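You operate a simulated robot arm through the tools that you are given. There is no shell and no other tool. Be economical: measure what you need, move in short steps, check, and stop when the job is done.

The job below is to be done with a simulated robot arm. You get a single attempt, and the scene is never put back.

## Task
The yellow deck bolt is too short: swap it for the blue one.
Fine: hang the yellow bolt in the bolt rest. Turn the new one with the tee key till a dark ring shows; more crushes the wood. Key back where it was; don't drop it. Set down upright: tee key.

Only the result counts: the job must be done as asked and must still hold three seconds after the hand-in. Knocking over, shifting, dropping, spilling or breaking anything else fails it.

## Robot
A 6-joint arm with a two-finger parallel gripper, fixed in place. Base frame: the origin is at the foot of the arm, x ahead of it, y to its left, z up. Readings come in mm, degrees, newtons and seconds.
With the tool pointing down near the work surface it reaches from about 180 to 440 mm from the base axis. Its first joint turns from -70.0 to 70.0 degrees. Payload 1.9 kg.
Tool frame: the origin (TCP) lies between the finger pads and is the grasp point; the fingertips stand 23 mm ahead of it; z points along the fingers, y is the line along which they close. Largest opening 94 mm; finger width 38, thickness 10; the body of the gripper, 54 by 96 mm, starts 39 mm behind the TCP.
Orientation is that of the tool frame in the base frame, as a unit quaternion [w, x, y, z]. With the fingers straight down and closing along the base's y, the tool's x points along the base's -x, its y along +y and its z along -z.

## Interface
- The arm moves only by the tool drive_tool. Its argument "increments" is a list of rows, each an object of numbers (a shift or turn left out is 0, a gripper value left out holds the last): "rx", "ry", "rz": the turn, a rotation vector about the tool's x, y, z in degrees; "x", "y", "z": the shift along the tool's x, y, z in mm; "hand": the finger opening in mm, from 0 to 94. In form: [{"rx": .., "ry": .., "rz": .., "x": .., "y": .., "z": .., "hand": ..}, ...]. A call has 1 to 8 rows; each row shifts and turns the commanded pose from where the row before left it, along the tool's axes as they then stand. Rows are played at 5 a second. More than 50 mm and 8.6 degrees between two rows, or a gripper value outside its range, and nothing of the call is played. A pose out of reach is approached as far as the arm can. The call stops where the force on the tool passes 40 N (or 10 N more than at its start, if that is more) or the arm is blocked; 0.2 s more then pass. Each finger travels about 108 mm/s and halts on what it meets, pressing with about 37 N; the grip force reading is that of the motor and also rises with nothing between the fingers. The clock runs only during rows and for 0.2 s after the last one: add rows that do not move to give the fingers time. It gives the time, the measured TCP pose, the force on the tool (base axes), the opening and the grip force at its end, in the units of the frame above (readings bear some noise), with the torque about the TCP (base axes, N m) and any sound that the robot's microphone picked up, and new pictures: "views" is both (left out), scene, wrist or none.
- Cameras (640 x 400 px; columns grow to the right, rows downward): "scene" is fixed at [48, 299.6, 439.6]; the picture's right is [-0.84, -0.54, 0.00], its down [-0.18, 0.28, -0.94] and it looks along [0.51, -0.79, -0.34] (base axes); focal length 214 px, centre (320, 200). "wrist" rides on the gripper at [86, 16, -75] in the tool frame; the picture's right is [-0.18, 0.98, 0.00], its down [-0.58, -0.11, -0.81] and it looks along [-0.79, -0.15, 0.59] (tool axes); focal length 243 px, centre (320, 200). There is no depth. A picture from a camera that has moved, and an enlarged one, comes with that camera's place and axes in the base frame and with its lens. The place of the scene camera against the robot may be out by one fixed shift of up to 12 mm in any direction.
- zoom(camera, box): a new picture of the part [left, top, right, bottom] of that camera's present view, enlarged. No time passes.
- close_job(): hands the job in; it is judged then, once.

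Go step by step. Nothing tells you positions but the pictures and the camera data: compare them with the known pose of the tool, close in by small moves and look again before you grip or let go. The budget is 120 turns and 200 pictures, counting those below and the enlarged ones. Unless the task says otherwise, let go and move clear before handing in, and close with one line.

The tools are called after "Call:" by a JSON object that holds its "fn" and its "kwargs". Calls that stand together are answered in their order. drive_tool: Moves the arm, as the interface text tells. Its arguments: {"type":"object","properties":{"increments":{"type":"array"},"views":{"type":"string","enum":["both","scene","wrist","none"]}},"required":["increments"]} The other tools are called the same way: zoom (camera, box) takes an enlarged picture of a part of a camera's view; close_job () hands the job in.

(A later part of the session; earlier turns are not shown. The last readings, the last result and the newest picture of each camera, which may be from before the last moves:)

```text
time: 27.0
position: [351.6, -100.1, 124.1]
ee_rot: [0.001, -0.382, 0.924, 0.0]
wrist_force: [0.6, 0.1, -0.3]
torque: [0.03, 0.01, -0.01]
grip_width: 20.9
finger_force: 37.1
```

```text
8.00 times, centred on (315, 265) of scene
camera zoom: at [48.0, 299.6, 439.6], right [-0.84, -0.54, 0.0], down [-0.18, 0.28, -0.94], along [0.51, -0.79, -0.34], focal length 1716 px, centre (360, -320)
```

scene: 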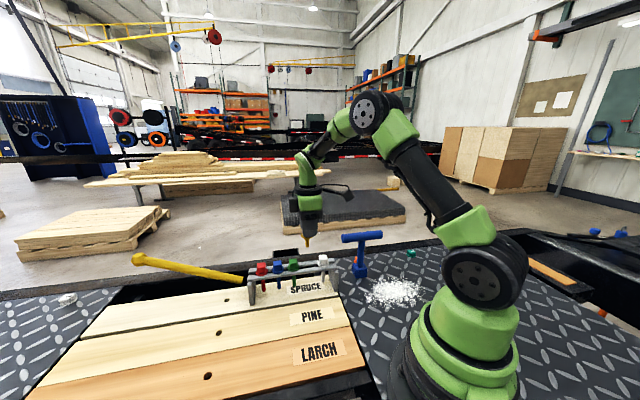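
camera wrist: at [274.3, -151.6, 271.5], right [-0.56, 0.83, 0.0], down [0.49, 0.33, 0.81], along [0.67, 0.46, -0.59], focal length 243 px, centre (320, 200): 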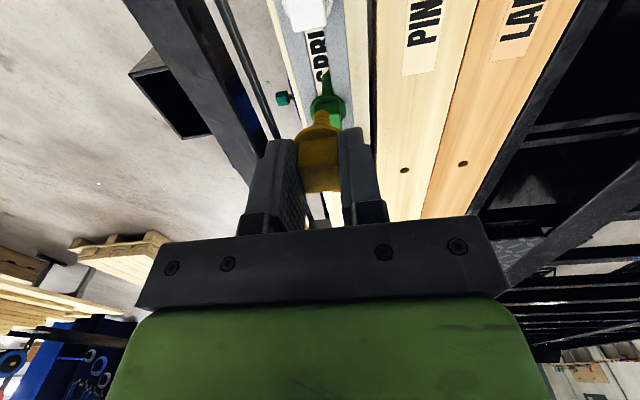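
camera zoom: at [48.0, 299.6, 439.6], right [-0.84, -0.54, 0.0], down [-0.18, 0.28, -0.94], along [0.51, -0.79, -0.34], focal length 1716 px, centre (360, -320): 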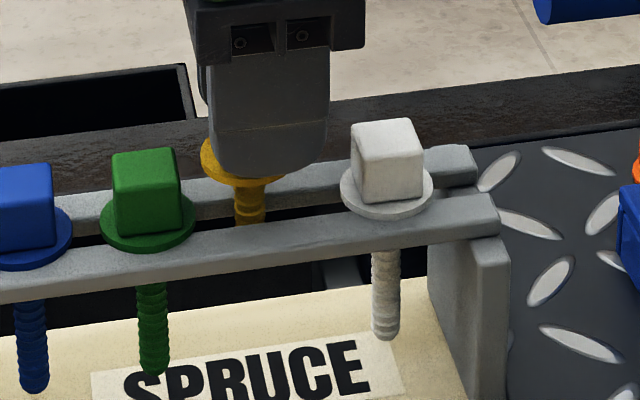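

The tip is entering between the rails. Continuing down toward the flange seating at about TCP z≈104, watching force.

Call:
{"fn": "drive_tool", "kwargs": {"increments": [{"z": 4}, {"z": 4}, {"z": 3}, {"z": 2}, {"z": 2}, {}], "views": "none"}}

Call:
{"fn": "zoom", "kwargs": {"camera": "wrist", "box": [280, 60, 360, 130]}}

Call:
{"fn": "zoom", "kwargs": {"camera": "scene", "box": [280, 240, 350, 290]}}

```text
time: 28.4
position: [350.2, -101.4, 108.5]
ee_rot: [0.001, -0.383, 0.924, 0.0]
wrist_force: [0.0, -0.7, -0.3]
torque: [0.03, -0.02, 0.0]
grip_width: 21.0
finger_force: 36.9
```

```text
5.71 times, centred on (320, 95) of wrist
camera zoom: at [278.4, -149.8, 181.7], right [-0.56, 0.83, 0.0], down [0.49, 0.33, 0.81], along [0.67, 0.46, -0.59], focal length 1386 px, centre (320, 800)
```

zoom: 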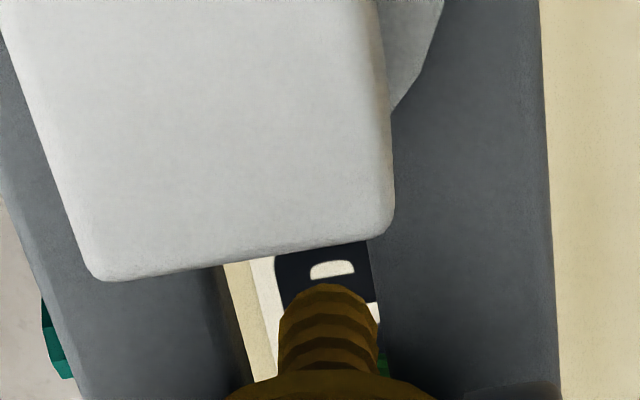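

```text
8.00 times, centred on (315, 265) of scene
camera zoom: at [48.0, 299.6, 439.6], right [-0.84, -0.54, 0.0], down [-0.18, 0.28, -0.94], along [0.51, -0.79, -0.34], focal length 1716 px, centre (360, -320)
```

zoom: 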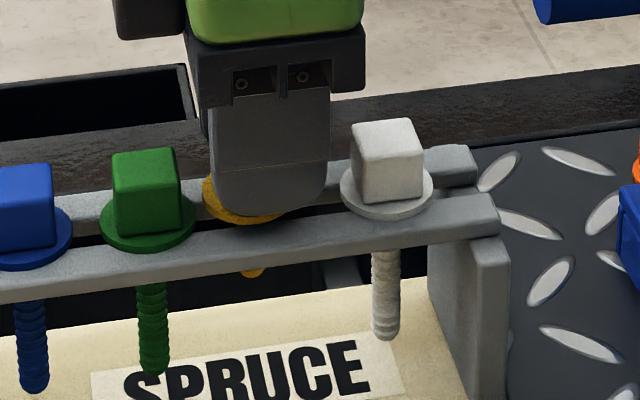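

About 5 mm left. Lowering in tiny steps until contact shows.

Call:
{"fn": "drive_tool", "kwargs": {"increments": [{"z": 1.5}, {"z": 1.5}, {"z": 1}, {}], "views": "none"}}

Call:
{"fn": "zoom", "kwargs": {"camera": "scene", "box": [280, 240, 350, 290]}}

```text
time: 29.4
position: [351.3, -101.0, 104.7]
ee_rot: [0.001, -0.383, 0.924, 0.0]
wrist_force: [-0.6, 0.0, -1.0]
torque: [-0.01, 0.02, -0.01]
grip_width: 20.9
finger_force: 36.9
```

```text
8.00 times, centred on (315, 265) of scene
camera zoom: at [48.0, 299.6, 439.6], right [-0.84, -0.54, 0.0], down [-0.18, 0.28, -0.94], along [0.51, -0.79, -0.34], focal length 1716 px, centre (360, -320)
```

zoom: 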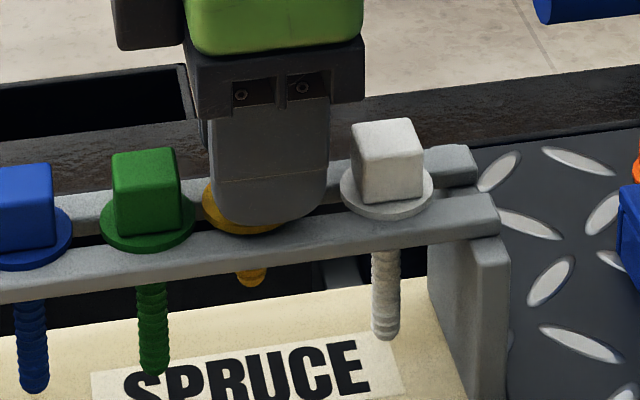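

Call:
{"fn": "drive_tool", "kwargs": {"increments": [{"z": 1}, {"z": 0.7}, {}], "views": "none"}}

Call:
{"fn": "zoom", "kwargs": {"camera": "scene", "box": [280, 240, 350, 290]}}

```text
time: 30.2
position: [351.7, -99.3, 102.7]
ee_rot: [0.001, -0.383, 0.924, 0.0]
wrist_force: [-0.3, 0.6, -0.6]
torque: [-0.01, 0.0, 0.0]
grip_width: 20.9
finger_force: 36.1
```

```text
8.00 times, centred on (315, 265) of scene
camera zoom: at [48.0, 299.6, 439.6], right [-0.84, -0.54, 0.0], down [-0.18, 0.28, -0.94], along [0.51, -0.79, -0.34], focal length 1716 px, centre (360, -320)
```

zoom: 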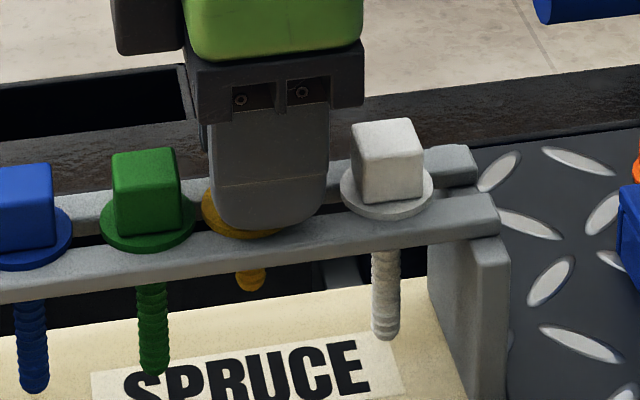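

Still no contact force; a little further.

Call:
{"fn": "drive_tool", "kwargs": {"increments": [{"z": 0.6}, {"z": 0.6}, {"z": 0.6}, {}], "views": "none"}}

Call:
{"fn": "zoom", "kwargs": {"camera": "scene", "box": [280, 240, 350, 290]}}

```text
time: 31.2
position: [351.7, -100.0, 101.7]
ee_rot: [0.002, -0.382, 0.924, -0.001]
wrist_force: [-0.8, 0.3, 3.7]
torque: [0.03, 0.03, 0.05]
grip_width: 20.8
finger_force: 37.2
stopped in row 4: the force on the tool passed its limit at 41 N (the readings are from after the stop); the commanded pose is now the measured one
```

```text
8.00 times, centred on (315, 265) of scene
camera zoom: at [48.0, 299.6, 439.6], right [-0.84, -0.54, 0.0], down [-0.18, 0.28, -0.94], along [0.51, -0.79, -0.34], focal length 1716 px, centre (360, -320)
```

zoom: 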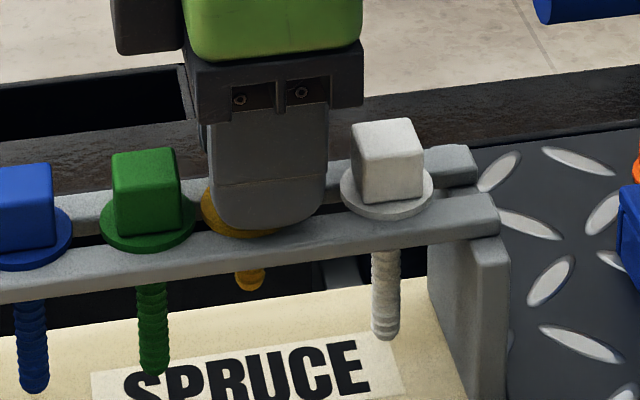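

The flange is seated. Releasing and rising.

Call:
{"fn": "drive_tool", "kwargs": {"increments": [{"hand": 27}, {"hand": 45}, {}, {"z": -15}, {"z": -30}, {"z": -40}, {}], "views": "wrist"}}

Call:
{"fn": "zoom", "kwargs": {"camera": "scene", "box": [230, 220, 390, 320]}}

Call:
{"fn": "zoom", "kwargs": {"camera": "wrist", "box": [200, 0, 440, 150]}}

```text
time: 32.8
position: [350.2, -100.2, 188.9]
ee_rot: [0.002, -0.382, 0.924, 0.0]
wrist_force: [0.2, -0.1, -0.2]
torque: [0.01, -0.03, -0.03]
grip_width: 44.9
finger_force: 0.0
camera wrist: at [277.8, -149.2, 262.3], right [-0.56, 0.83, 0.0], down [0.49, 0.33, 0.81], along [0.67, 0.46, -0.59], focal length 243 px, centre (320, 200)
```

wrist: 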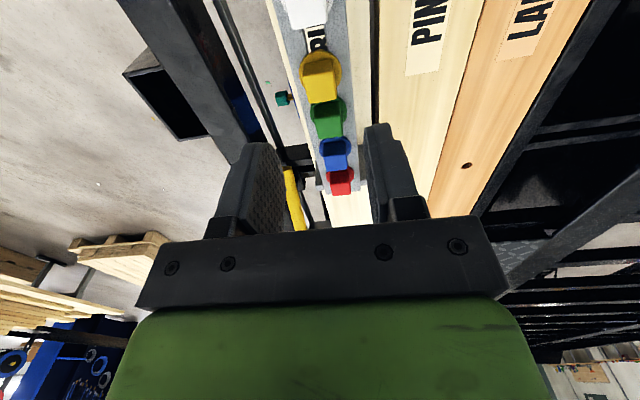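

```text
4.00 times, centred on (310, 270) of scene
camera zoom: at [48.0, 299.6, 439.6], right [-0.84, -0.54, 0.0], down [-0.18, 0.28, -0.94], along [0.51, -0.79, -0.34], focal length 858 px, centre (360, -80)
```

zoom: 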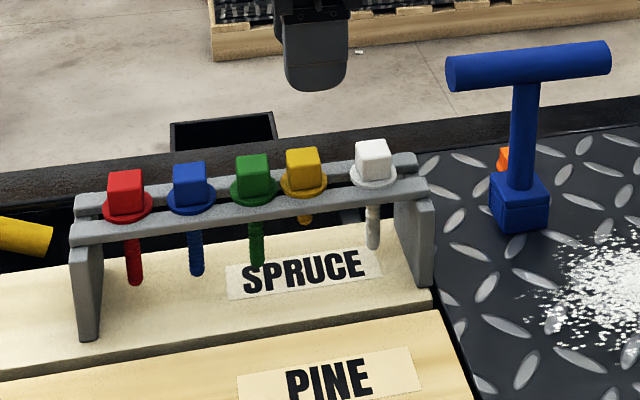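

```text
2.67 times, centred on (320, 75) of wrist
camera zoom: at [277.8, -149.2, 262.3], right [-0.56, 0.83, 0.0], down [0.49, 0.33, 0.81], along [0.67, 0.46, -0.59], focal length 647 px, centre (320, 533)
```

zoom: 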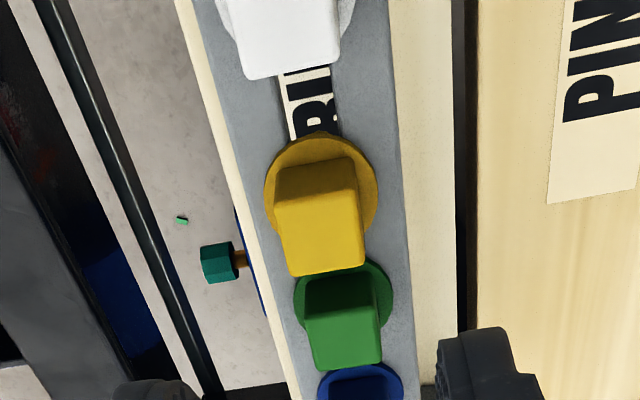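

Yellow hangs properly. Next, the blue bolt (second from the far end) is estimated at (402,-46); I'm moving above it.

Call:
{"fn": "drive_tool", "kwargs": {"increments": [{"x": -36}, {"x": -34, "y": 1}, {"z": 25}, {}], "views": "none"}}

Call:
{"fn": "zoom", "kwargs": {"camera": "wrist", "box": [200, 20, 440, 170]}}

Call:
{"fn": "zoom", "kwargs": {"camera": "scene", "box": [230, 220, 390, 320]}}

```text
time: 33.8
position: [400.4, -49.8, 162.2]
ee_rot: [0.002, -0.381, 0.924, 0.0]
wrist_force: [0.2, -0.9, -0.1]
torque: [-0.05, 0.02, -0.04]
grip_width: 45.0
finger_force: 0.1
```

```text
2.67 times, centred on (320, 95) of wrist
camera zoom: at [327.5, -99.4, 235.9], right [-0.56, 0.83, 0.0], down [0.49, 0.33, 0.81], along [0.67, 0.46, -0.59], focal length 647 px, centre (320, 480)
```

zoom: 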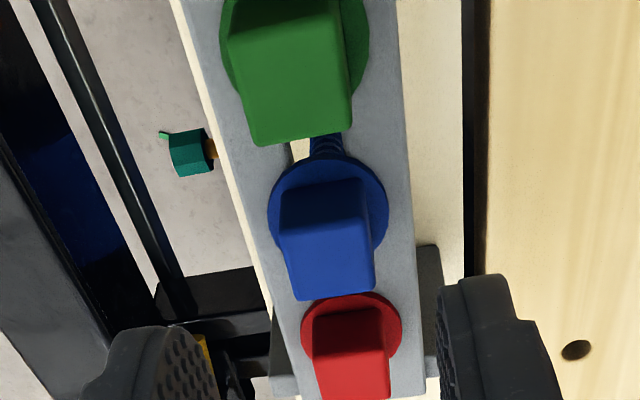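

```text
4.00 times, centred on (310, 270) of scene
camera zoom: at [48.0, 299.6, 439.6], right [-0.84, -0.54, 0.0], down [-0.18, 0.28, -0.94], along [0.51, -0.79, -0.34], focal length 858 px, centre (360, -80)
```

zoom: 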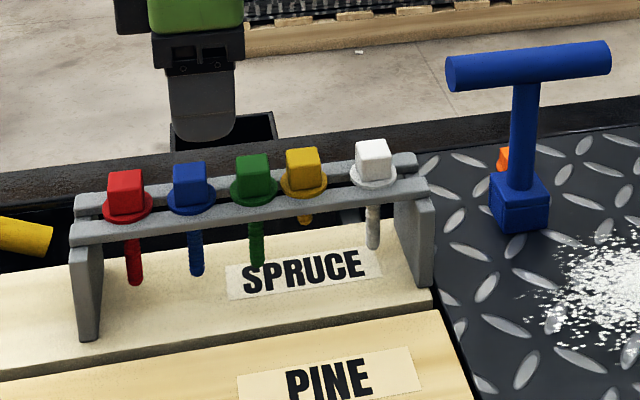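

Blue is about 8 mm further forward and 1 mm sideways. I'll shift, lower to just above the heads, and look.

Call:
{"fn": "drive_tool", "kwargs": {"increments": [{"x": -8, "y": 1.3, "hand": 44}, {"z": 20}, {"z": 14}, {}], "views": "none"}}

Call:
{"fn": "zoom", "kwargs": {"camera": "wrist", "box": [200, 60, 440, 210]}}

Call:
{"fn": "zoom", "kwargs": {"camera": "scene", "box": [240, 230, 320, 290]}}

```text
time: 34.8
position: [405.5, -44.0, 129.0]
ee_rot: [0.002, -0.382, 0.924, 0.0]
wrist_force: [-0.3, 0.2, 0.6]
torque: [-0.02, 0.01, -0.01]
grip_width: 44.0
finger_force: 0.1
```

```text
2.67 times, centred on (320, 135) of wrist
camera zoom: at [332.7, -92.7, 202.1], right [-0.56, 0.83, 0.0], down [0.49, 0.33, 0.81], along [0.67, 0.45, -0.59], focal length 647 px, centre (320, 373)
```

zoom: 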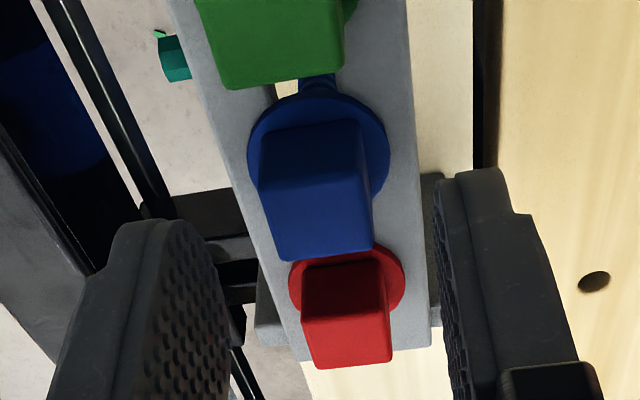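

```text
6.67 times, centred on (280, 260) of scene
camera zoom: at [48.0, 299.6, 439.6], right [-0.84, -0.54, 0.0], down [-0.18, 0.28, -0.94], along [0.51, -0.79, -0.34], focal length 1430 px, centre (587, -200)
```

zoom: 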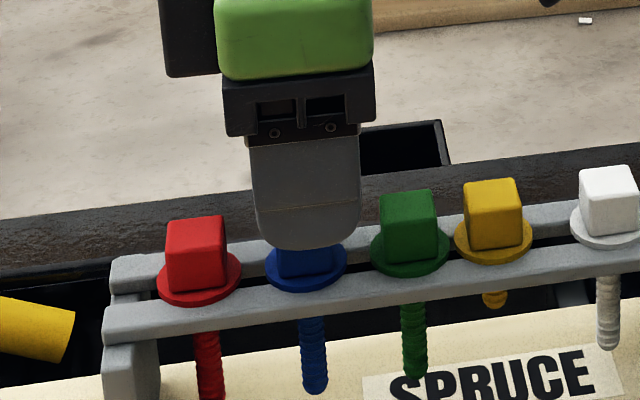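

Well centred on blue now. Descending to grasp height and closing.

Call:
{"fn": "drive_tool", "kwargs": {"increments": [{"z": 10}, {"z": 10}, {"z": 6}, {}], "views": "none"}}

Call:
{"fn": "zoom", "kwargs": {"camera": "scene", "box": [240, 230, 320, 290]}}

Call:
{"fn": "zoom", "kwargs": {"camera": "wrist", "box": [200, 60, 440, 210]}}

```text
time: 35.8
position: [403.7, -43.3, 102.8]
ee_rot: [0.002, -0.382, 0.924, 0.0]
wrist_force: [0.3, 0.7, 0.1]
torque: [0.01, -0.01, 0.01]
grip_width: 44.0
finger_force: 0.0
```

```text
6.67 times, centred on (280, 260) of scene
camera zoom: at [48.0, 299.6, 439.6], right [-0.84, -0.54, 0.0], down [-0.18, 0.28, -0.94], along [0.51, -0.79, -0.34], focal length 1430 px, centre (587, -200)
```

zoom: 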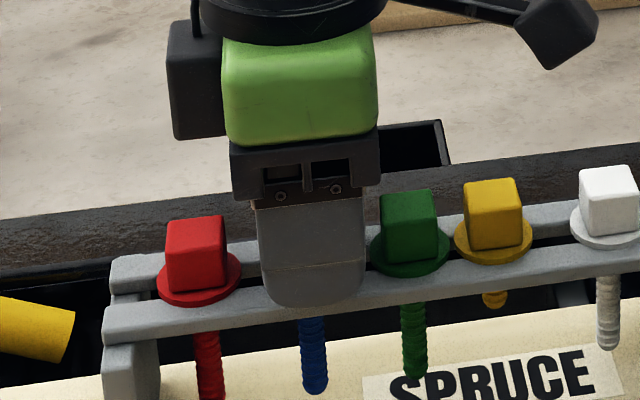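

```text
2.67 times, centred on (320, 135) of wrist
camera zoom: at [332.2, -92.6, 175.8], right [-0.56, 0.83, 0.0], down [0.49, 0.33, 0.81], along [0.67, 0.45, -0.59], focal length 647 px, centre (320, 373)
```

zoom: 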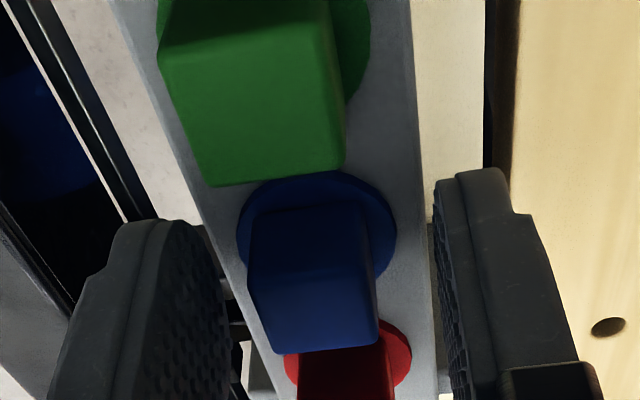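

Positioned around the blue head. Closing.

Call:
{"fn": "drive_tool", "kwargs": {"increments": [{"hand": 10}, {}, {}, {"z": -2}, {"z": -3}, {}], "views": "none"}}

Call:
{"fn": "zoom", "kwargs": {"camera": "scene", "box": [240, 230, 320, 290]}}

Call:
{"fn": "zoom", "kwargs": {"camera": "wrist", "box": [200, 60, 440, 210]}}

```text
time: 37.2
position: [405.7, -43.0, 107.1]
ee_rot: [0.002, -0.381, 0.924, -0.001]
wrist_force: [0.1, 0.1, -0.8]
torque: [0.03, -0.01, 0.05]
grip_width: 21.0
finger_force: 36.9
```

```text
6.67 times, centred on (280, 260) of scene
camera zoom: at [48.0, 299.6, 439.6], right [-0.84, -0.54, 0.0], down [-0.18, 0.28, -0.94], along [0.51, -0.79, -0.34], focal length 1430 px, centre (587, -200)
```

zoom: 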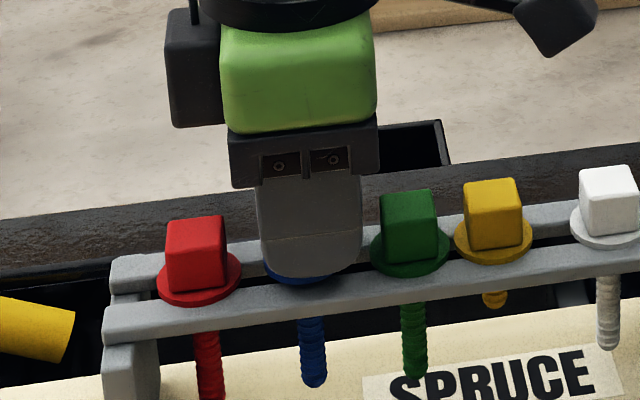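

```text
2.67 times, centred on (320, 135) of wrist
camera zoom: at [332.6, -92.7, 180.8], right [-0.56, 0.83, 0.0], down [0.49, 0.33, 0.81], along [0.67, 0.46, -0.59], focal length 647 px, centre (320, 373)
```

zoom: 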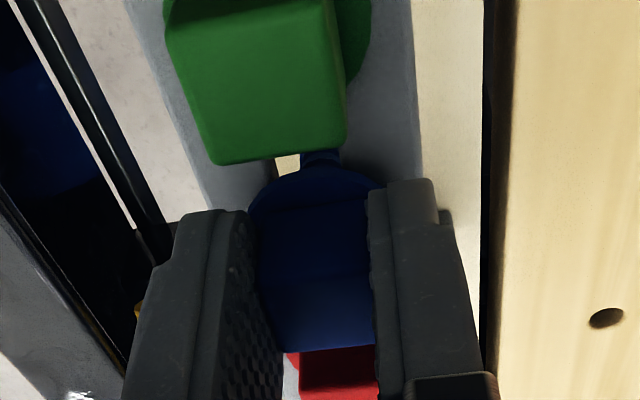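

Blue is lifted. Raising fully, then carrying it to above the pine hole.

Call:
{"fn": "drive_tool", "kwargs": {"increments": [{"z": -8}, {"z": -15}, {"z": -20}, {"z": -20}, {"z": -20}, {"z": -10}, {"y": 20}, {"y": 30}], "views": "none"}}

Call:
{"fn": "drive_tool", "kwargs": {"increments": [{"x": -20, "y": 20}, {"x": -30, "y": 20}, {"x": -30, "y": 5.5}, {"x": -30}, {"x": -20}, {"x": -6}, {}], "views": "both"}}

Call:
{"fn": "zoom", "kwargs": {"camera": "scene", "box": [160, 240, 320, 360]}}

```text
time: 39.0
position: [369.0, -7.8, 199.2]
ee_rot: [0.002, -0.382, 0.924, 0.0]
wrist_force: [1.2, -0.2, -1.0]
torque: [0.03, 0.03, 0.03]
grip_width: 21.0
finger_force: 36.9
```

```text
time: 40.6
position: [434.1, 118.9, 199.5]
ee_rot: [0.002, -0.382, 0.924, 0.0]
wrist_force: [0.3, 1.0, -1.5]
torque: [0.02, 0.02, 0.02]
grip_width: 21.0
finger_force: 37.2
camera wrist: at [361.1, 70.5, 274.0], right [-0.56, 0.83, 0.0], down [0.49, 0.33, 0.81], along [0.67, 0.46, -0.59], focal length 243 px, centre (320, 200)
```

scene: 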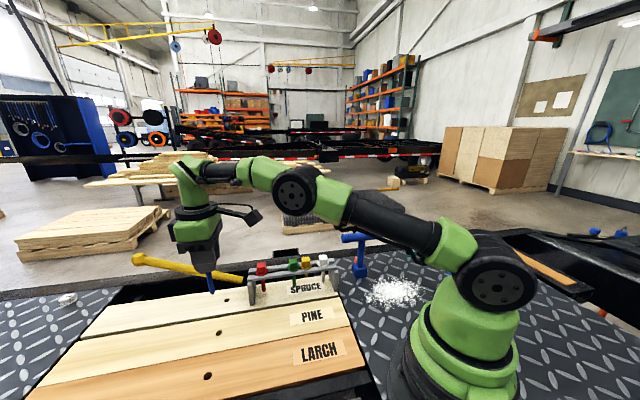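
wrist: 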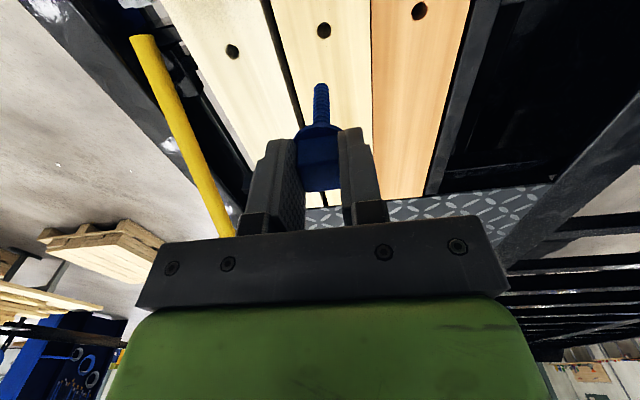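

```text
3.33 times, centred on (240, 300) of scene
camera zoom: at [48.0, 299.6, 439.6], right [-0.84, -0.54, 0.0], down [-0.18, 0.28, -0.94], along [0.51, -0.79, -0.34], focal length 715 px, centre (587, -133)
```

zoom: 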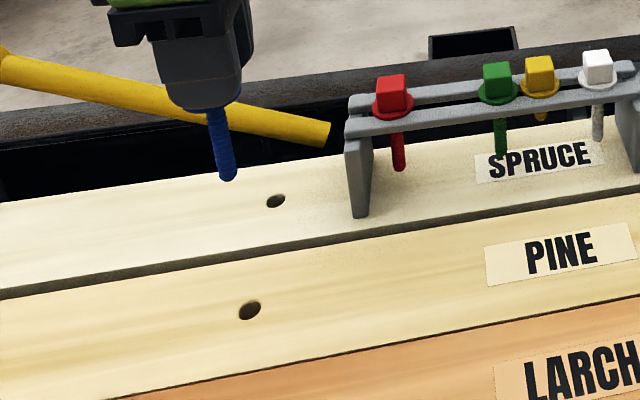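

The hole is at about (437.6,124.4), judging from the grip pose on yellow. I'm correcting and lowering until the tip is near the hole for a visual check.

Call:
{"fn": "drive_tool", "kwargs": {"increments": [{"x": -6.3, "y": 1.4}, {"z": 25}, {"z": 30}, {"z": 30}, {"z": 18}, {}], "views": "none"}}

Call:
{"fn": "zoom", "kwargs": {"camera": "scene", "box": [180, 280, 260, 360]}}

Call:
{"fn": "zoom", "kwargs": {"camera": "wrist", "box": [260, 40, 380, 140]}}

```text
time: 42.0
position: [437.9, 125.0, 97.7]
ee_rot: [0.002, -0.381, 0.925, 0.001]
wrist_force: [0.2, -0.1, -0.5]
torque: [-0.04, 0.04, -0.01]
grip_width: 21.0
finger_force: 37.1
```

```text
5.00 times, centred on (220, 320) of scene
camera zoom: at [48.0, 299.6, 439.6], right [-0.84, -0.54, 0.0], down [-0.18, 0.28, -0.94], along [0.51, -0.79, -0.34], focal length 1072 px, centre (820, -400)
```

zoom: 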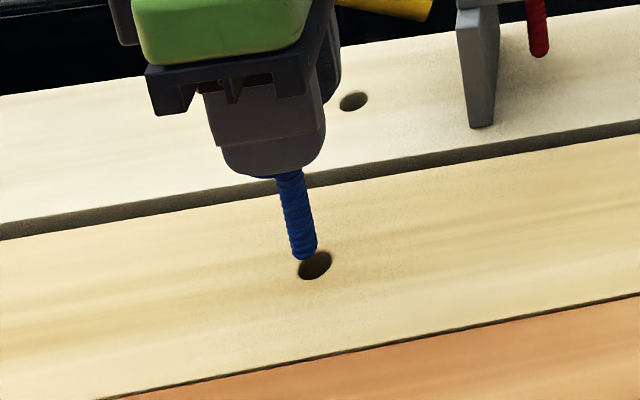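

```text
4.00 times, centred on (320, 90) of wrist
camera zoom: at [364.2, 76.1, 170.6], right [-0.56, 0.83, 0.0], down [0.49, 0.33, 0.81], along [0.67, 0.45, -0.59], focal length 970 px, centre (320, 640)
```

zoom: 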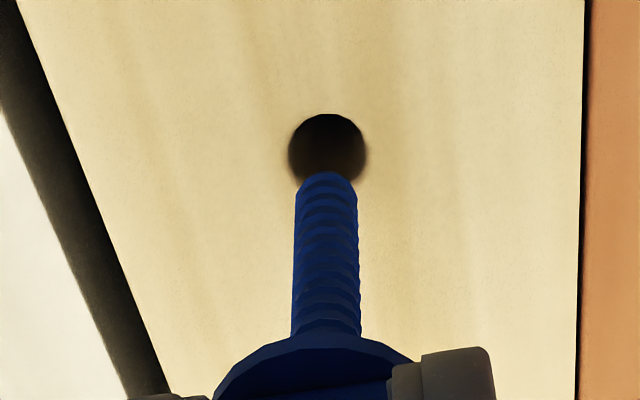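

Tip and hole line up laterally; I want a sharper look at the fore-aft alignment.

Call:
{"fn": "zoom", "kwargs": {"camera": "scene", "box": [204, 304, 236, 328]}}

Call:
{"fn": "zoom", "kwargs": {"camera": "wrist", "box": [300, 60, 348, 96]}}

```text
16.00 times, centred on (220, 316) of scene
camera zoom: at [48.0, 299.6, 439.6], right [-0.84, -0.54, 0.0], down [-0.18, 0.28, -0.94], along [0.51, -0.79, -0.34], focal length 3432 px, centre (1920, -1656)
```

zoom: 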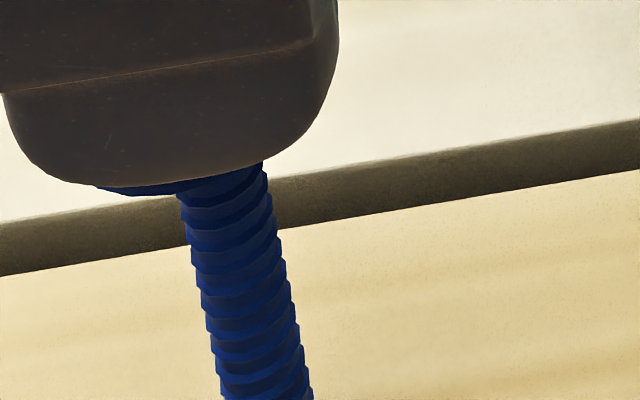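

```text
11.11 times, centred on (324, 78) of wrist
camera zoom: at [364.2, 76.1, 170.6], right [-0.56, 0.83, 0.0], down [0.49, 0.33, 0.81], along [0.67, 0.45, -0.59], focal length 2696 px, centre (276, 1556)
```

zoom: 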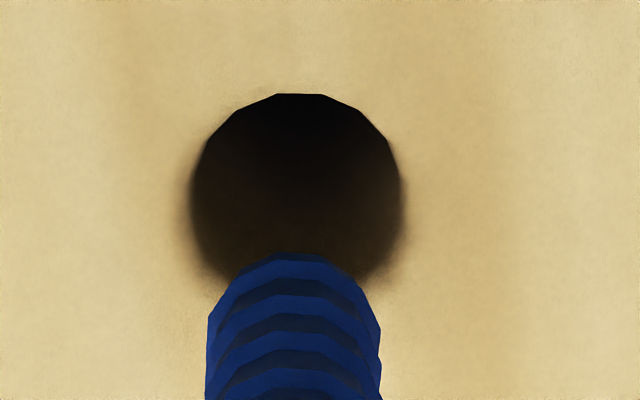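

Call:
{"fn": "zoom", "kwargs": {"camera": "scene", "box": [202, 312, 234, 336]}}

```text
16.00 times, centred on (218, 324) of scene
camera zoom: at [48.0, 299.6, 439.6], right [-0.84, -0.54, 0.0], down [-0.18, 0.28, -0.94], along [0.51, -0.79, -0.34], focal length 3432 px, centre (1952, -1784)
```

zoom: 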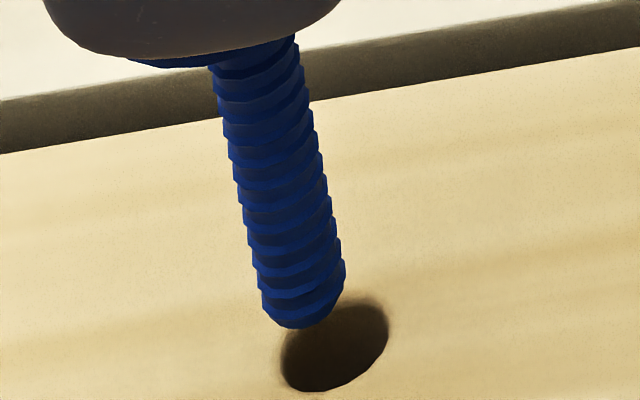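

The tip is about 3 mm too far forward and 0.7 mm to the side, with 8 mm to go. Correcting and lowering 4 mm.

Call:
{"fn": "drive_tool", "kwargs": {"increments": [{"x": 3, "y": 0.7}, {"z": 4}, {}], "views": "none"}}

Call:
{"fn": "zoom", "kwargs": {"camera": "scene", "box": [202, 312, 234, 336]}}

Call:
{"fn": "zoom", "kwargs": {"camera": "wrist", "box": [300, 60, 348, 96]}}

```text
time: 42.8
position: [434.0, 124.0, 93.6]
ee_rot: [0.002, -0.382, 0.924, 0.0]
wrist_force: [-0.1, -0.5, -0.9]
torque: [0.02, -0.05, -0.02]
grip_width: 21.0
finger_force: 36.9
```

```text
16.00 times, centred on (218, 324) of scene
camera zoom: at [48.0, 299.6, 439.6], right [-0.84, -0.54, 0.0], down [-0.18, 0.28, -0.94], along [0.51, -0.79, -0.34], focal length 3432 px, centre (1952, -1784)
```

zoom: 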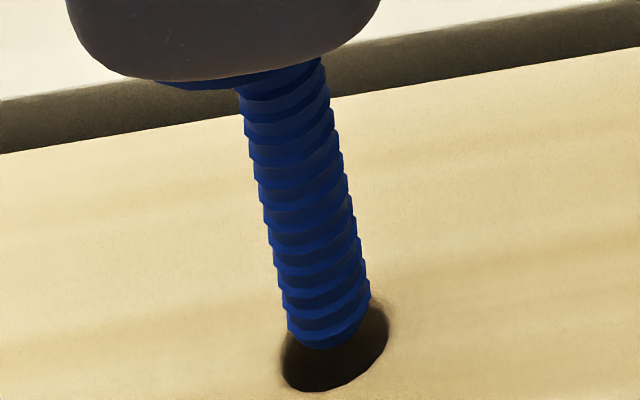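

```text
11.11 times, centred on (324, 78) of wrist
camera zoom: at [361.9, 74.4, 166.7], right [-0.56, 0.83, 0.0], down [0.49, 0.33, 0.81], along [0.67, 0.46, -0.59], focal length 2696 px, centre (276, 1556)
```

zoom: 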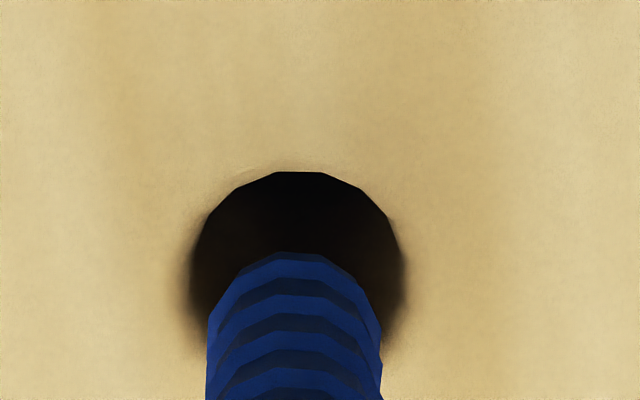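

Nearly centred. I'm lowering into the hole with small steps.

Call:
{"fn": "drive_tool", "kwargs": {"increments": [{"x": 0.4, "y": 0.2}, {"z": 3}, {"z": 3}, {"z": 3}, {"z": 3}, {}], "views": "none"}}

Call:
{"fn": "zoom", "kwargs": {"camera": "scene", "box": [202, 312, 234, 336]}}

Call:
{"fn": "zoom", "kwargs": {"camera": "wrist", "box": [300, 60, 348, 96]}}

```text
time: 44.2
position: [435.2, 123.3, 80.8]
ee_rot: [0.002, -0.382, 0.924, 0.0]
wrist_force: [-0.1, 0.0, -0.8]
torque: [0.0, 0.0, 0.0]
grip_width: 21.2
finger_force: 37.1
```

```text
16.00 times, centred on (218, 324) of scene
camera zoom: at [48.0, 299.6, 439.6], right [-0.84, -0.54, 0.0], down [-0.18, 0.28, -0.94], along [0.51, -0.79, -0.34], focal length 3432 px, centre (1952, -1784)
```

zoom: 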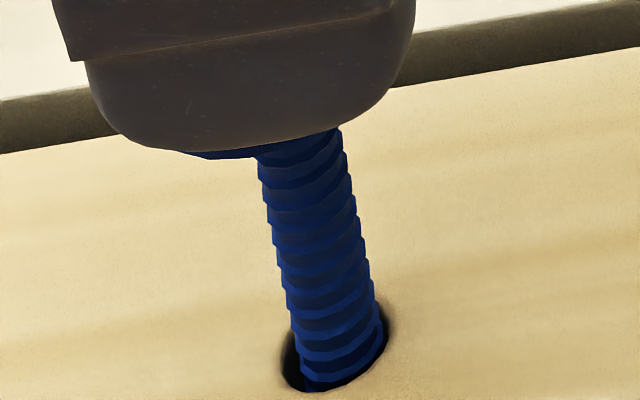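

```text
11.11 times, centred on (324, 78) of wrist
camera zoom: at [361.2, 74.2, 154.9], right [-0.56, 0.83, 0.0], down [0.49, 0.33, 0.81], along [0.67, 0.45, -0.59], focal length 2696 px, centre (276, 1556)
```

zoom: 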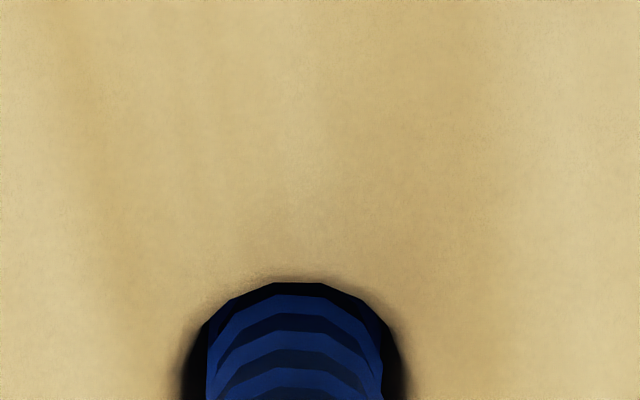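

The shaft is in the hole and free. Continuing down until it meets resistance.

Call:
{"fn": "drive_tool", "kwargs": {"increments": [{"x": -0.3, "z": 4}, {"z": 4}, {"z": 4}, {"z": 4}, {"z": 4}, {}], "views": "none"}}

Call:
{"fn": "zoom", "kwargs": {"camera": "scene", "box": [194, 304, 242, 340]}}

Call:
{"fn": "zoom", "kwargs": {"camera": "wrist", "box": [290, 70, 354, 118]}}

```text
time: 45.6
position: [434.3, 125.0, 60.6]
ee_rot: [0.001, -0.382, 0.924, 0.0]
wrist_force: [0.6, -0.1, -1.2]
torque: [-0.02, 0.0, 0.0]
grip_width: 21.2
finger_force: 36.9
```

```text
11.11 times, centred on (218, 322) of scene
camera zoom: at [48.0, 299.6, 439.6], right [-0.84, -0.54, 0.0], down [-0.18, 0.28, -0.94], along [0.51, -0.79, -0.34], focal length 2383 px, centre (1453, -1156)
```

zoom: 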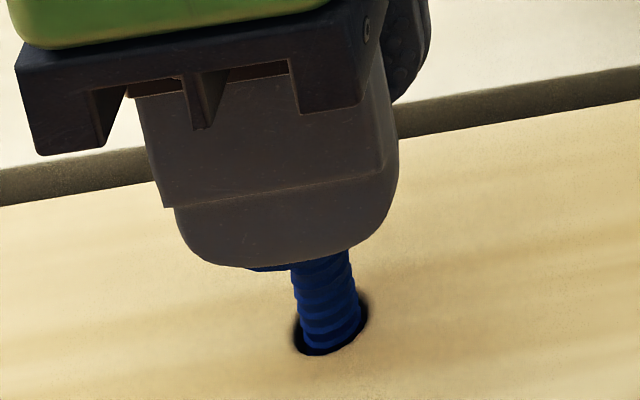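

```text
8.33 times, centred on (322, 94) of wrist
camera zoom: at [361.7, 74.5, 134.8], right [-0.56, 0.83, 0.0], down [0.49, 0.33, 0.81], along [0.67, 0.45, -0.59], focal length 2022 px, centre (303, 1083)
```

zoom: 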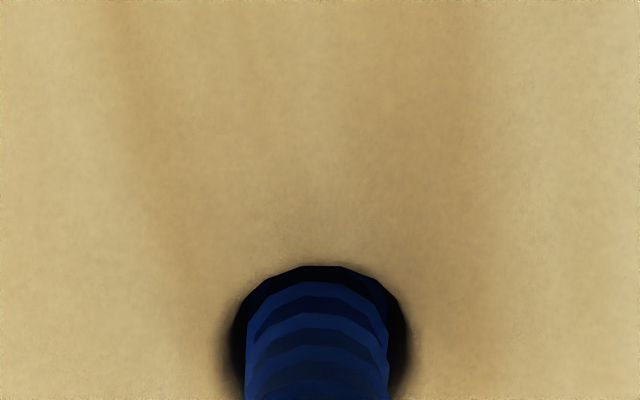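

Call:
{"fn": "drive_tool", "kwargs": {"increments": [{"z": 3}, {"z": 3}, {"z": 3}, {"z": 2}, {"z": 2}, {"z": 1.5}, {}], "views": "none"}}

Call:
{"fn": "zoom", "kwargs": {"camera": "scene", "box": [194, 304, 242, 340]}}

Call:
{"fn": "zoom", "kwargs": {"camera": "wrist", "box": [290, 90, 354, 138]}}

```text
time: 47.2
position: [435.0, 126.0, 48.1]
ee_rot: [0.003, -0.382, 0.924, 0.0]
wrist_force: [0.2, 0.0, -0.4]
torque: [0.0, 0.05, -0.01]
grip_width: 21.2
finger_force: 36.8
```

```text
11.11 times, centred on (218, 322) of scene
camera zoom: at [48.0, 299.6, 439.6], right [-0.84, -0.54, 0.0], down [-0.18, 0.28, -0.94], along [0.51, -0.79, -0.34], focal length 2383 px, centre (1453, -1156)
```

zoom: 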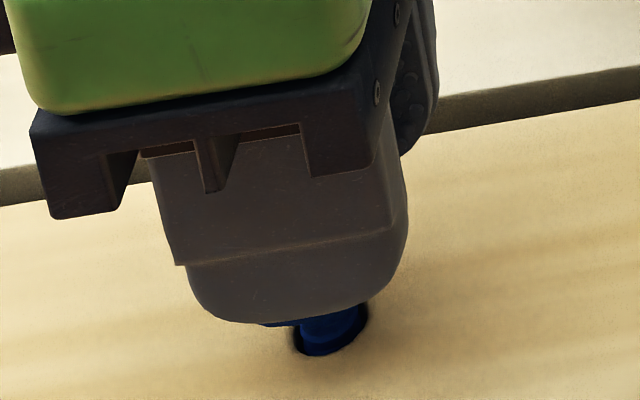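

```text
8.33 times, centred on (322, 114) of wrist
camera zoom: at [361.8, 74.8, 120.6], right [-0.56, 0.83, 0.0], down [0.49, 0.33, 0.81], along [0.67, 0.46, -0.59], focal length 2022 px, centre (303, 917)
```

zoom: 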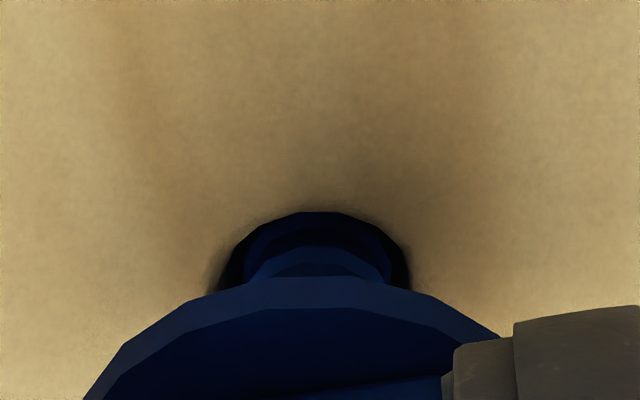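

Call:
{"fn": "drive_tool", "kwargs": {"increments": [{"z": 2.5}, {"z": 2.5}, {"z": 2.5}, {"z": 2}, {"z": 2}, {}], "views": "none"}}

Call:
{"fn": "zoom", "kwargs": {"camera": "scene", "box": [194, 304, 242, 340]}}

Call:
{"fn": "zoom", "kwargs": {"camera": "wrist", "box": [290, 90, 354, 138]}}

```text
time: 48.6
position: [434.3, 124.8, 36.7]
ee_rot: [0.001, -0.382, 0.924, 0.0]
wrist_force: [0.0, -0.2, -1.1]
torque: [-0.01, 0.01, 0.04]
grip_width: 21.2
finger_force: 37.3
```

```text
11.11 times, centred on (218, 322) of scene
camera zoom: at [48.0, 299.6, 439.6], right [-0.84, -0.54, 0.0], down [-0.18, 0.28, -0.94], along [0.51, -0.79, -0.34], focal length 2383 px, centre (1453, -1156)
```

zoom: 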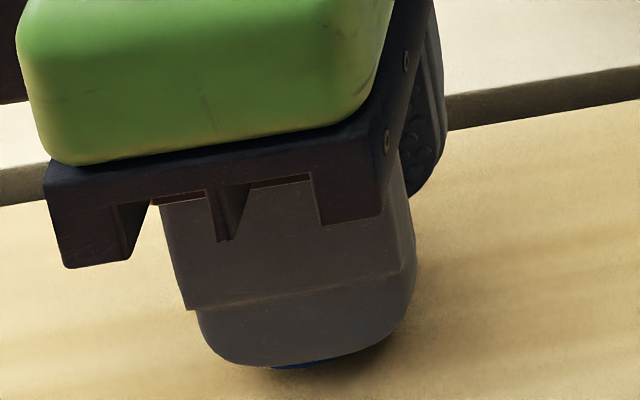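

```text
8.33 times, centred on (322, 114) of wrist
camera zoom: at [361.8, 74.9, 109.3], right [-0.56, 0.83, 0.0], down [0.49, 0.33, 0.81], along [0.67, 0.46, -0.59], focal length 2022 px, centre (303, 917)
```

zoom: 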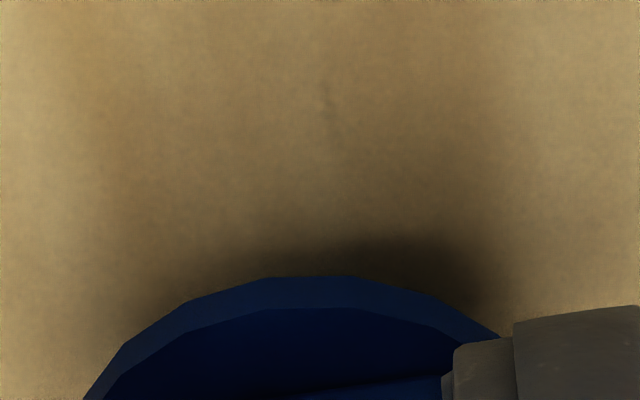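

Close to the board now; creeping down in sub-millimetre steps until contact.

Call:
{"fn": "drive_tool", "kwargs": {"increments": [{"z": 1}, {"z": 1}, {"z": 1}, {"z": 1}, {"z": 0.7}, {}], "views": "none"}}

Call:
{"fn": "zoom", "kwargs": {"camera": "wrist", "box": [290, 90, 354, 138]}}

```text
time: 50.0
position: [434.9, 123.8, 29.9]
ee_rot: [0.002, -0.381, 0.924, -0.001]
wrist_force: [0.0, 0.0, -0.5]
torque: [-0.03, 0.02, 0.01]
grip_width: 20.8
finger_force: 37.0
```

```text
8.33 times, centred on (322, 114) of wrist
camera zoom: at [361.8, 74.8, 104.1], right [-0.56, 0.83, 0.0], down [0.49, 0.33, 0.81], along [0.67, 0.45, -0.59], focal length 2022 px, centre (303, 917)
```

zoom: 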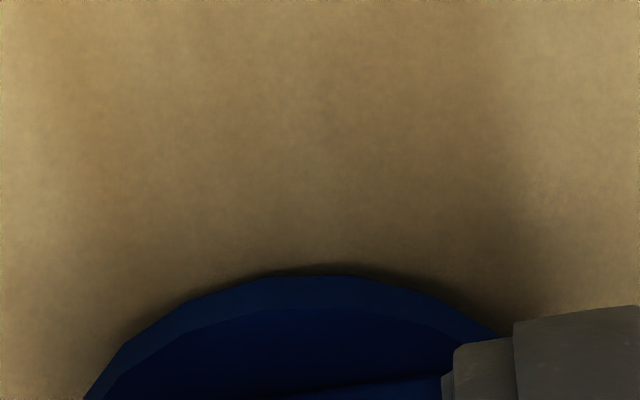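

Call:
{"fn": "drive_tool", "kwargs": {"increments": [{"z": 0.5}, {"z": 0.5}, {}], "views": "none"}}

Call:
{"fn": "zoom", "kwargs": {"camera": "wrist", "box": [290, 90, 354, 138]}}

```text
time: 50.8
position: [434.5, 124.1, 29.9]
ee_rot: [0.001, -0.382, 0.924, 0.0]
wrist_force: [1.0, -0.3, -1.7]
torque: [0.0, 0.0, 0.01]
grip_width: 21.3
finger_force: 36.5
```

```text
8.33 times, centred on (322, 114) of wrist
camera zoom: at [362.1, 74.7, 103.4], right [-0.56, 0.83, 0.0], down [0.49, 0.33, 0.81], along [0.67, 0.45, -0.59], focal length 2022 px, centre (303, 917)
```

zoom: 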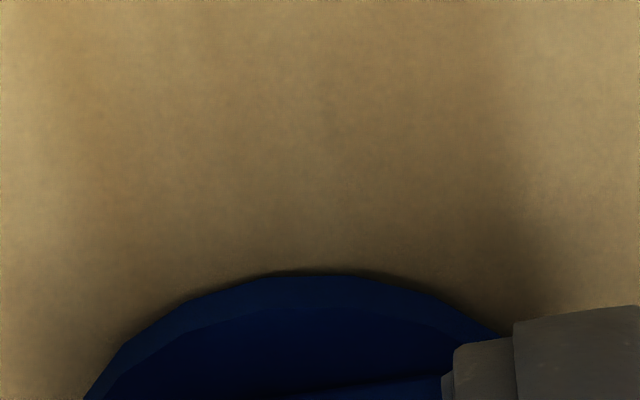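

The flange is at the board. Releasing and rising to inspect.

Call:
{"fn": "drive_tool", "kwargs": {"increments": [{"hand": 30}, {"hand": 60}, {}, {"z": -20}, {"z": -30}, {"z": -30}, {}], "views": "both"}}

Call:
{"fn": "zoom", "kwargs": {"camera": "scene", "box": [194, 304, 242, 340]}}

Call:
{"fn": "zoom", "kwargs": {"camera": "wrist", "box": [280, 60, 360, 120]}}

```text
time: 52.4
position: [433.7, 123.4, 109.9]
ee_rot: [0.002, -0.382, 0.924, 0.0]
wrist_force: [-0.1, -0.1, 0.5]
torque: [0.02, 0.05, -0.01]
grip_width: 60.1
finger_force: 0.1
camera wrist: at [361.1, 74.4, 184.0], right [-0.56, 0.83, 0.0], down [0.49, 0.33, 0.81], along [0.67, 0.45, -0.59], focal length 243 px, centre (320, 200)
```

scene: 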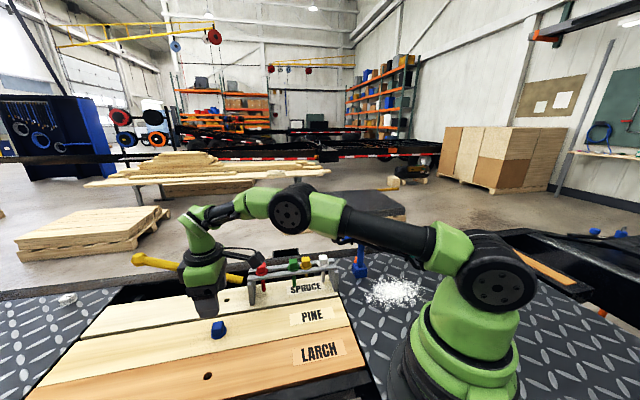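
wrist: 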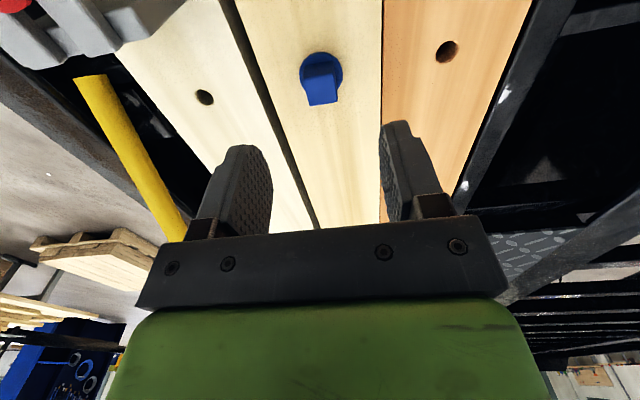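

```text
11.11 times, centred on (218, 322) of scene
camera zoom: at [48.0, 299.6, 439.6], right [-0.84, -0.54, 0.0], down [-0.18, 0.28, -0.94], along [0.51, -0.79, -0.34], focal length 2383 px, centre (1453, -1156)
```

zoom: 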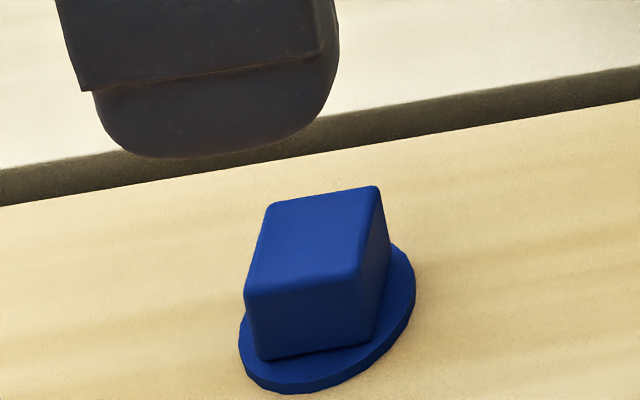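

```text
6.67 times, centred on (320, 90) of wrist
camera zoom: at [361.1, 74.4, 184.0], right [-0.56, 0.83, 0.0], down [0.49, 0.33, 0.81], along [0.67, 0.45, -0.59], focal length 1618 px, centre (320, 933)
```

zoom: 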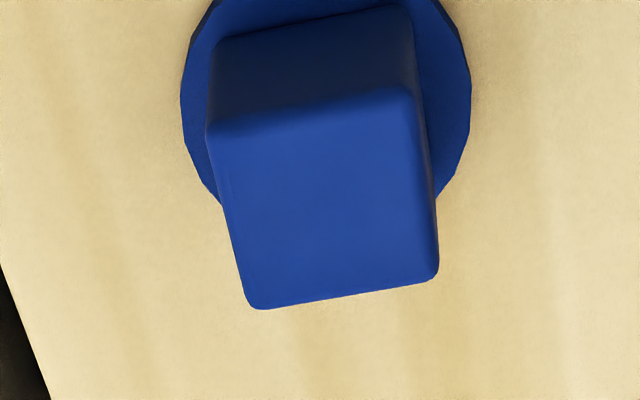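

Blue sits upright in the hole with no ring yet. Now the key: rising and moving to look at it.

Call:
{"fn": "drive_tool", "kwargs": {"increments": [{"z": -40}, {"z": -45}, {"z": -45}, {"z": -20}, {"x": 30, "y": -8}, {"x": 45, "y": -8}, {"x": 45, "y": -8}, {"x": 45, "y": -8}], "views": "none"}}

Call:
{"fn": "drive_tool", "kwargs": {"increments": [{"x": 45, "y": -8, "rz": 7.5}, {"x": 45, "rz": 7.5}, {"x": 45, "rz": 7.5}, {"x": 45, "rz": 7.5}, {"x": 20, "rz": 7.5}, {"rz": 7.5}, {"rz": 7.5}, {"rz": 7.5}], "views": "both"}}

```text
time: 54.2
position: [326.1, -10.8, 254.1]
ee_rot: [0.002, -0.382, 0.924, -0.002]
wrist_force: [-0.1, 0.5, -0.6]
torque: [0.05, -0.01, -0.01]
grip_width: 59.9
finger_force: 0.0
out of reach, approached as far as the arm can: row 3, 4
```

```text
time: 56.0
position: [163.8, -119.3, 253.8]
ee_rot: [0.001, 0.132, 0.991, 0.001]
wrist_force: [-0.1, 0.1, 0.1]
torque: [0.02, -0.02, 0.01]
grip_width: 60.0
finger_force: 0.0
camera wrist: at [85.3, -81.0, 327.1], right [0.44, 0.9, 0.0], down [0.53, -0.26, 0.81], along [0.73, -0.35, -0.59], focal length 243 px, centre (320, 200)
```

scene: 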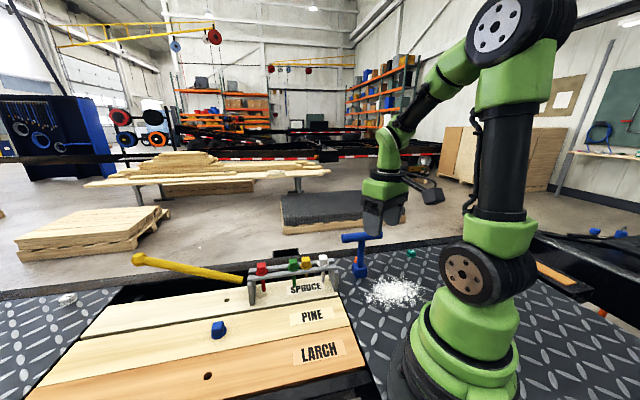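
wrist: 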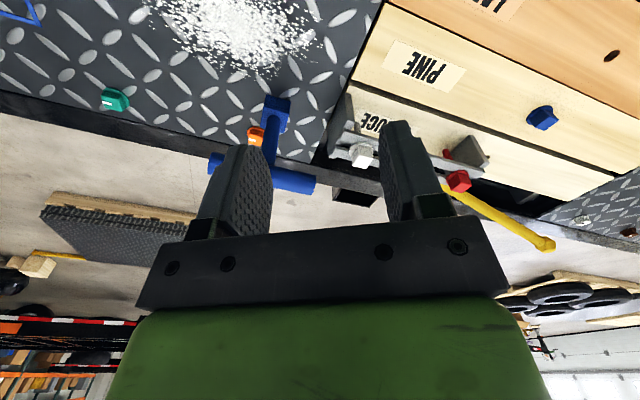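

The key is near (258,-240) with its bar at about z≈120. I'll turn further and shift for a clear view of it.

Call:
{"fn": "drive_tool", "kwargs": {"increments": [{"x": -20, "y": -24}, {"x": -20, "y": -24}, {"rz": 7.5}, {"rz": 7.5}, {"rz": 7.5}, {"rz": 7.5}, {}], "views": "wrist"}}

Call:
{"fn": "zoom", "kwargs": {"camera": "wrist", "box": [220, 30, 420, 180]}}

Call:
{"fn": "zoom", "kwargs": {"camera": "scene", "box": [320, 210, 420, 300]}}

```text
time: 57.6
position: [190.8, -177.7, 253.7]
ee_rot: [0.001, 0.384, 0.923, 0.002]
wrist_force: [0.9, 0.4, -0.7]
torque: [0.01, 0.03, 0.0]
grip_width: 60.0
finger_force: 0.0
camera wrist: at [141.1, -103.3, 327.4], right [0.83, 0.56, 0.0], down [0.33, -0.49, 0.81], along [0.46, -0.67, -0.59], focal length 243 px, centre (320, 200)
```

wrist: 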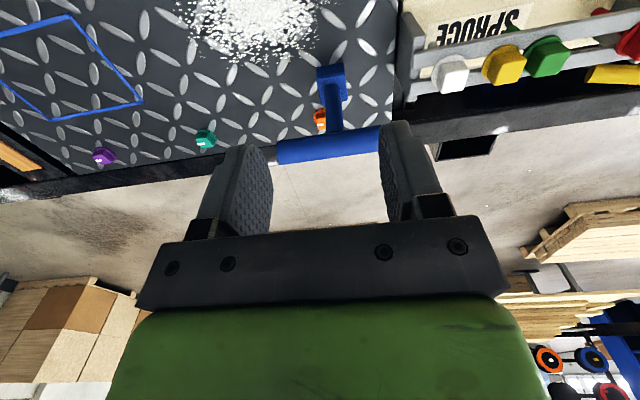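

```text
2.67 times, centred on (320, 105) of wrist
camera zoom: at [141.1, -103.3, 327.4], right [0.83, 0.56, 0.0], down [0.33, -0.49, 0.81], along [0.46, -0.67, -0.59], focal length 647 px, centre (320, 453)
```

zoom: 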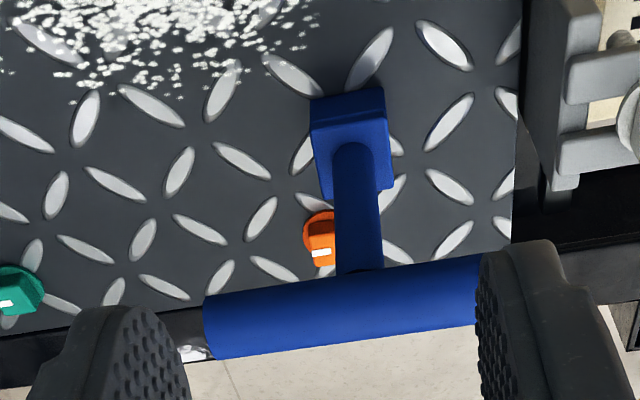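

```text
4.44 times, centred on (370, 255) of scene
camera zoom: at [48.0, 299.6, 439.6], right [-0.84, -0.54, 0.0], down [-0.18, 0.28, -0.94], along [0.51, -0.79, -0.34], focal length 953 px, centre (98, -44)
```

zoom: 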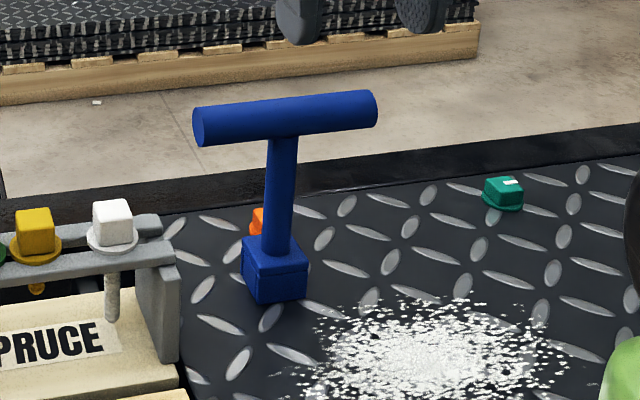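

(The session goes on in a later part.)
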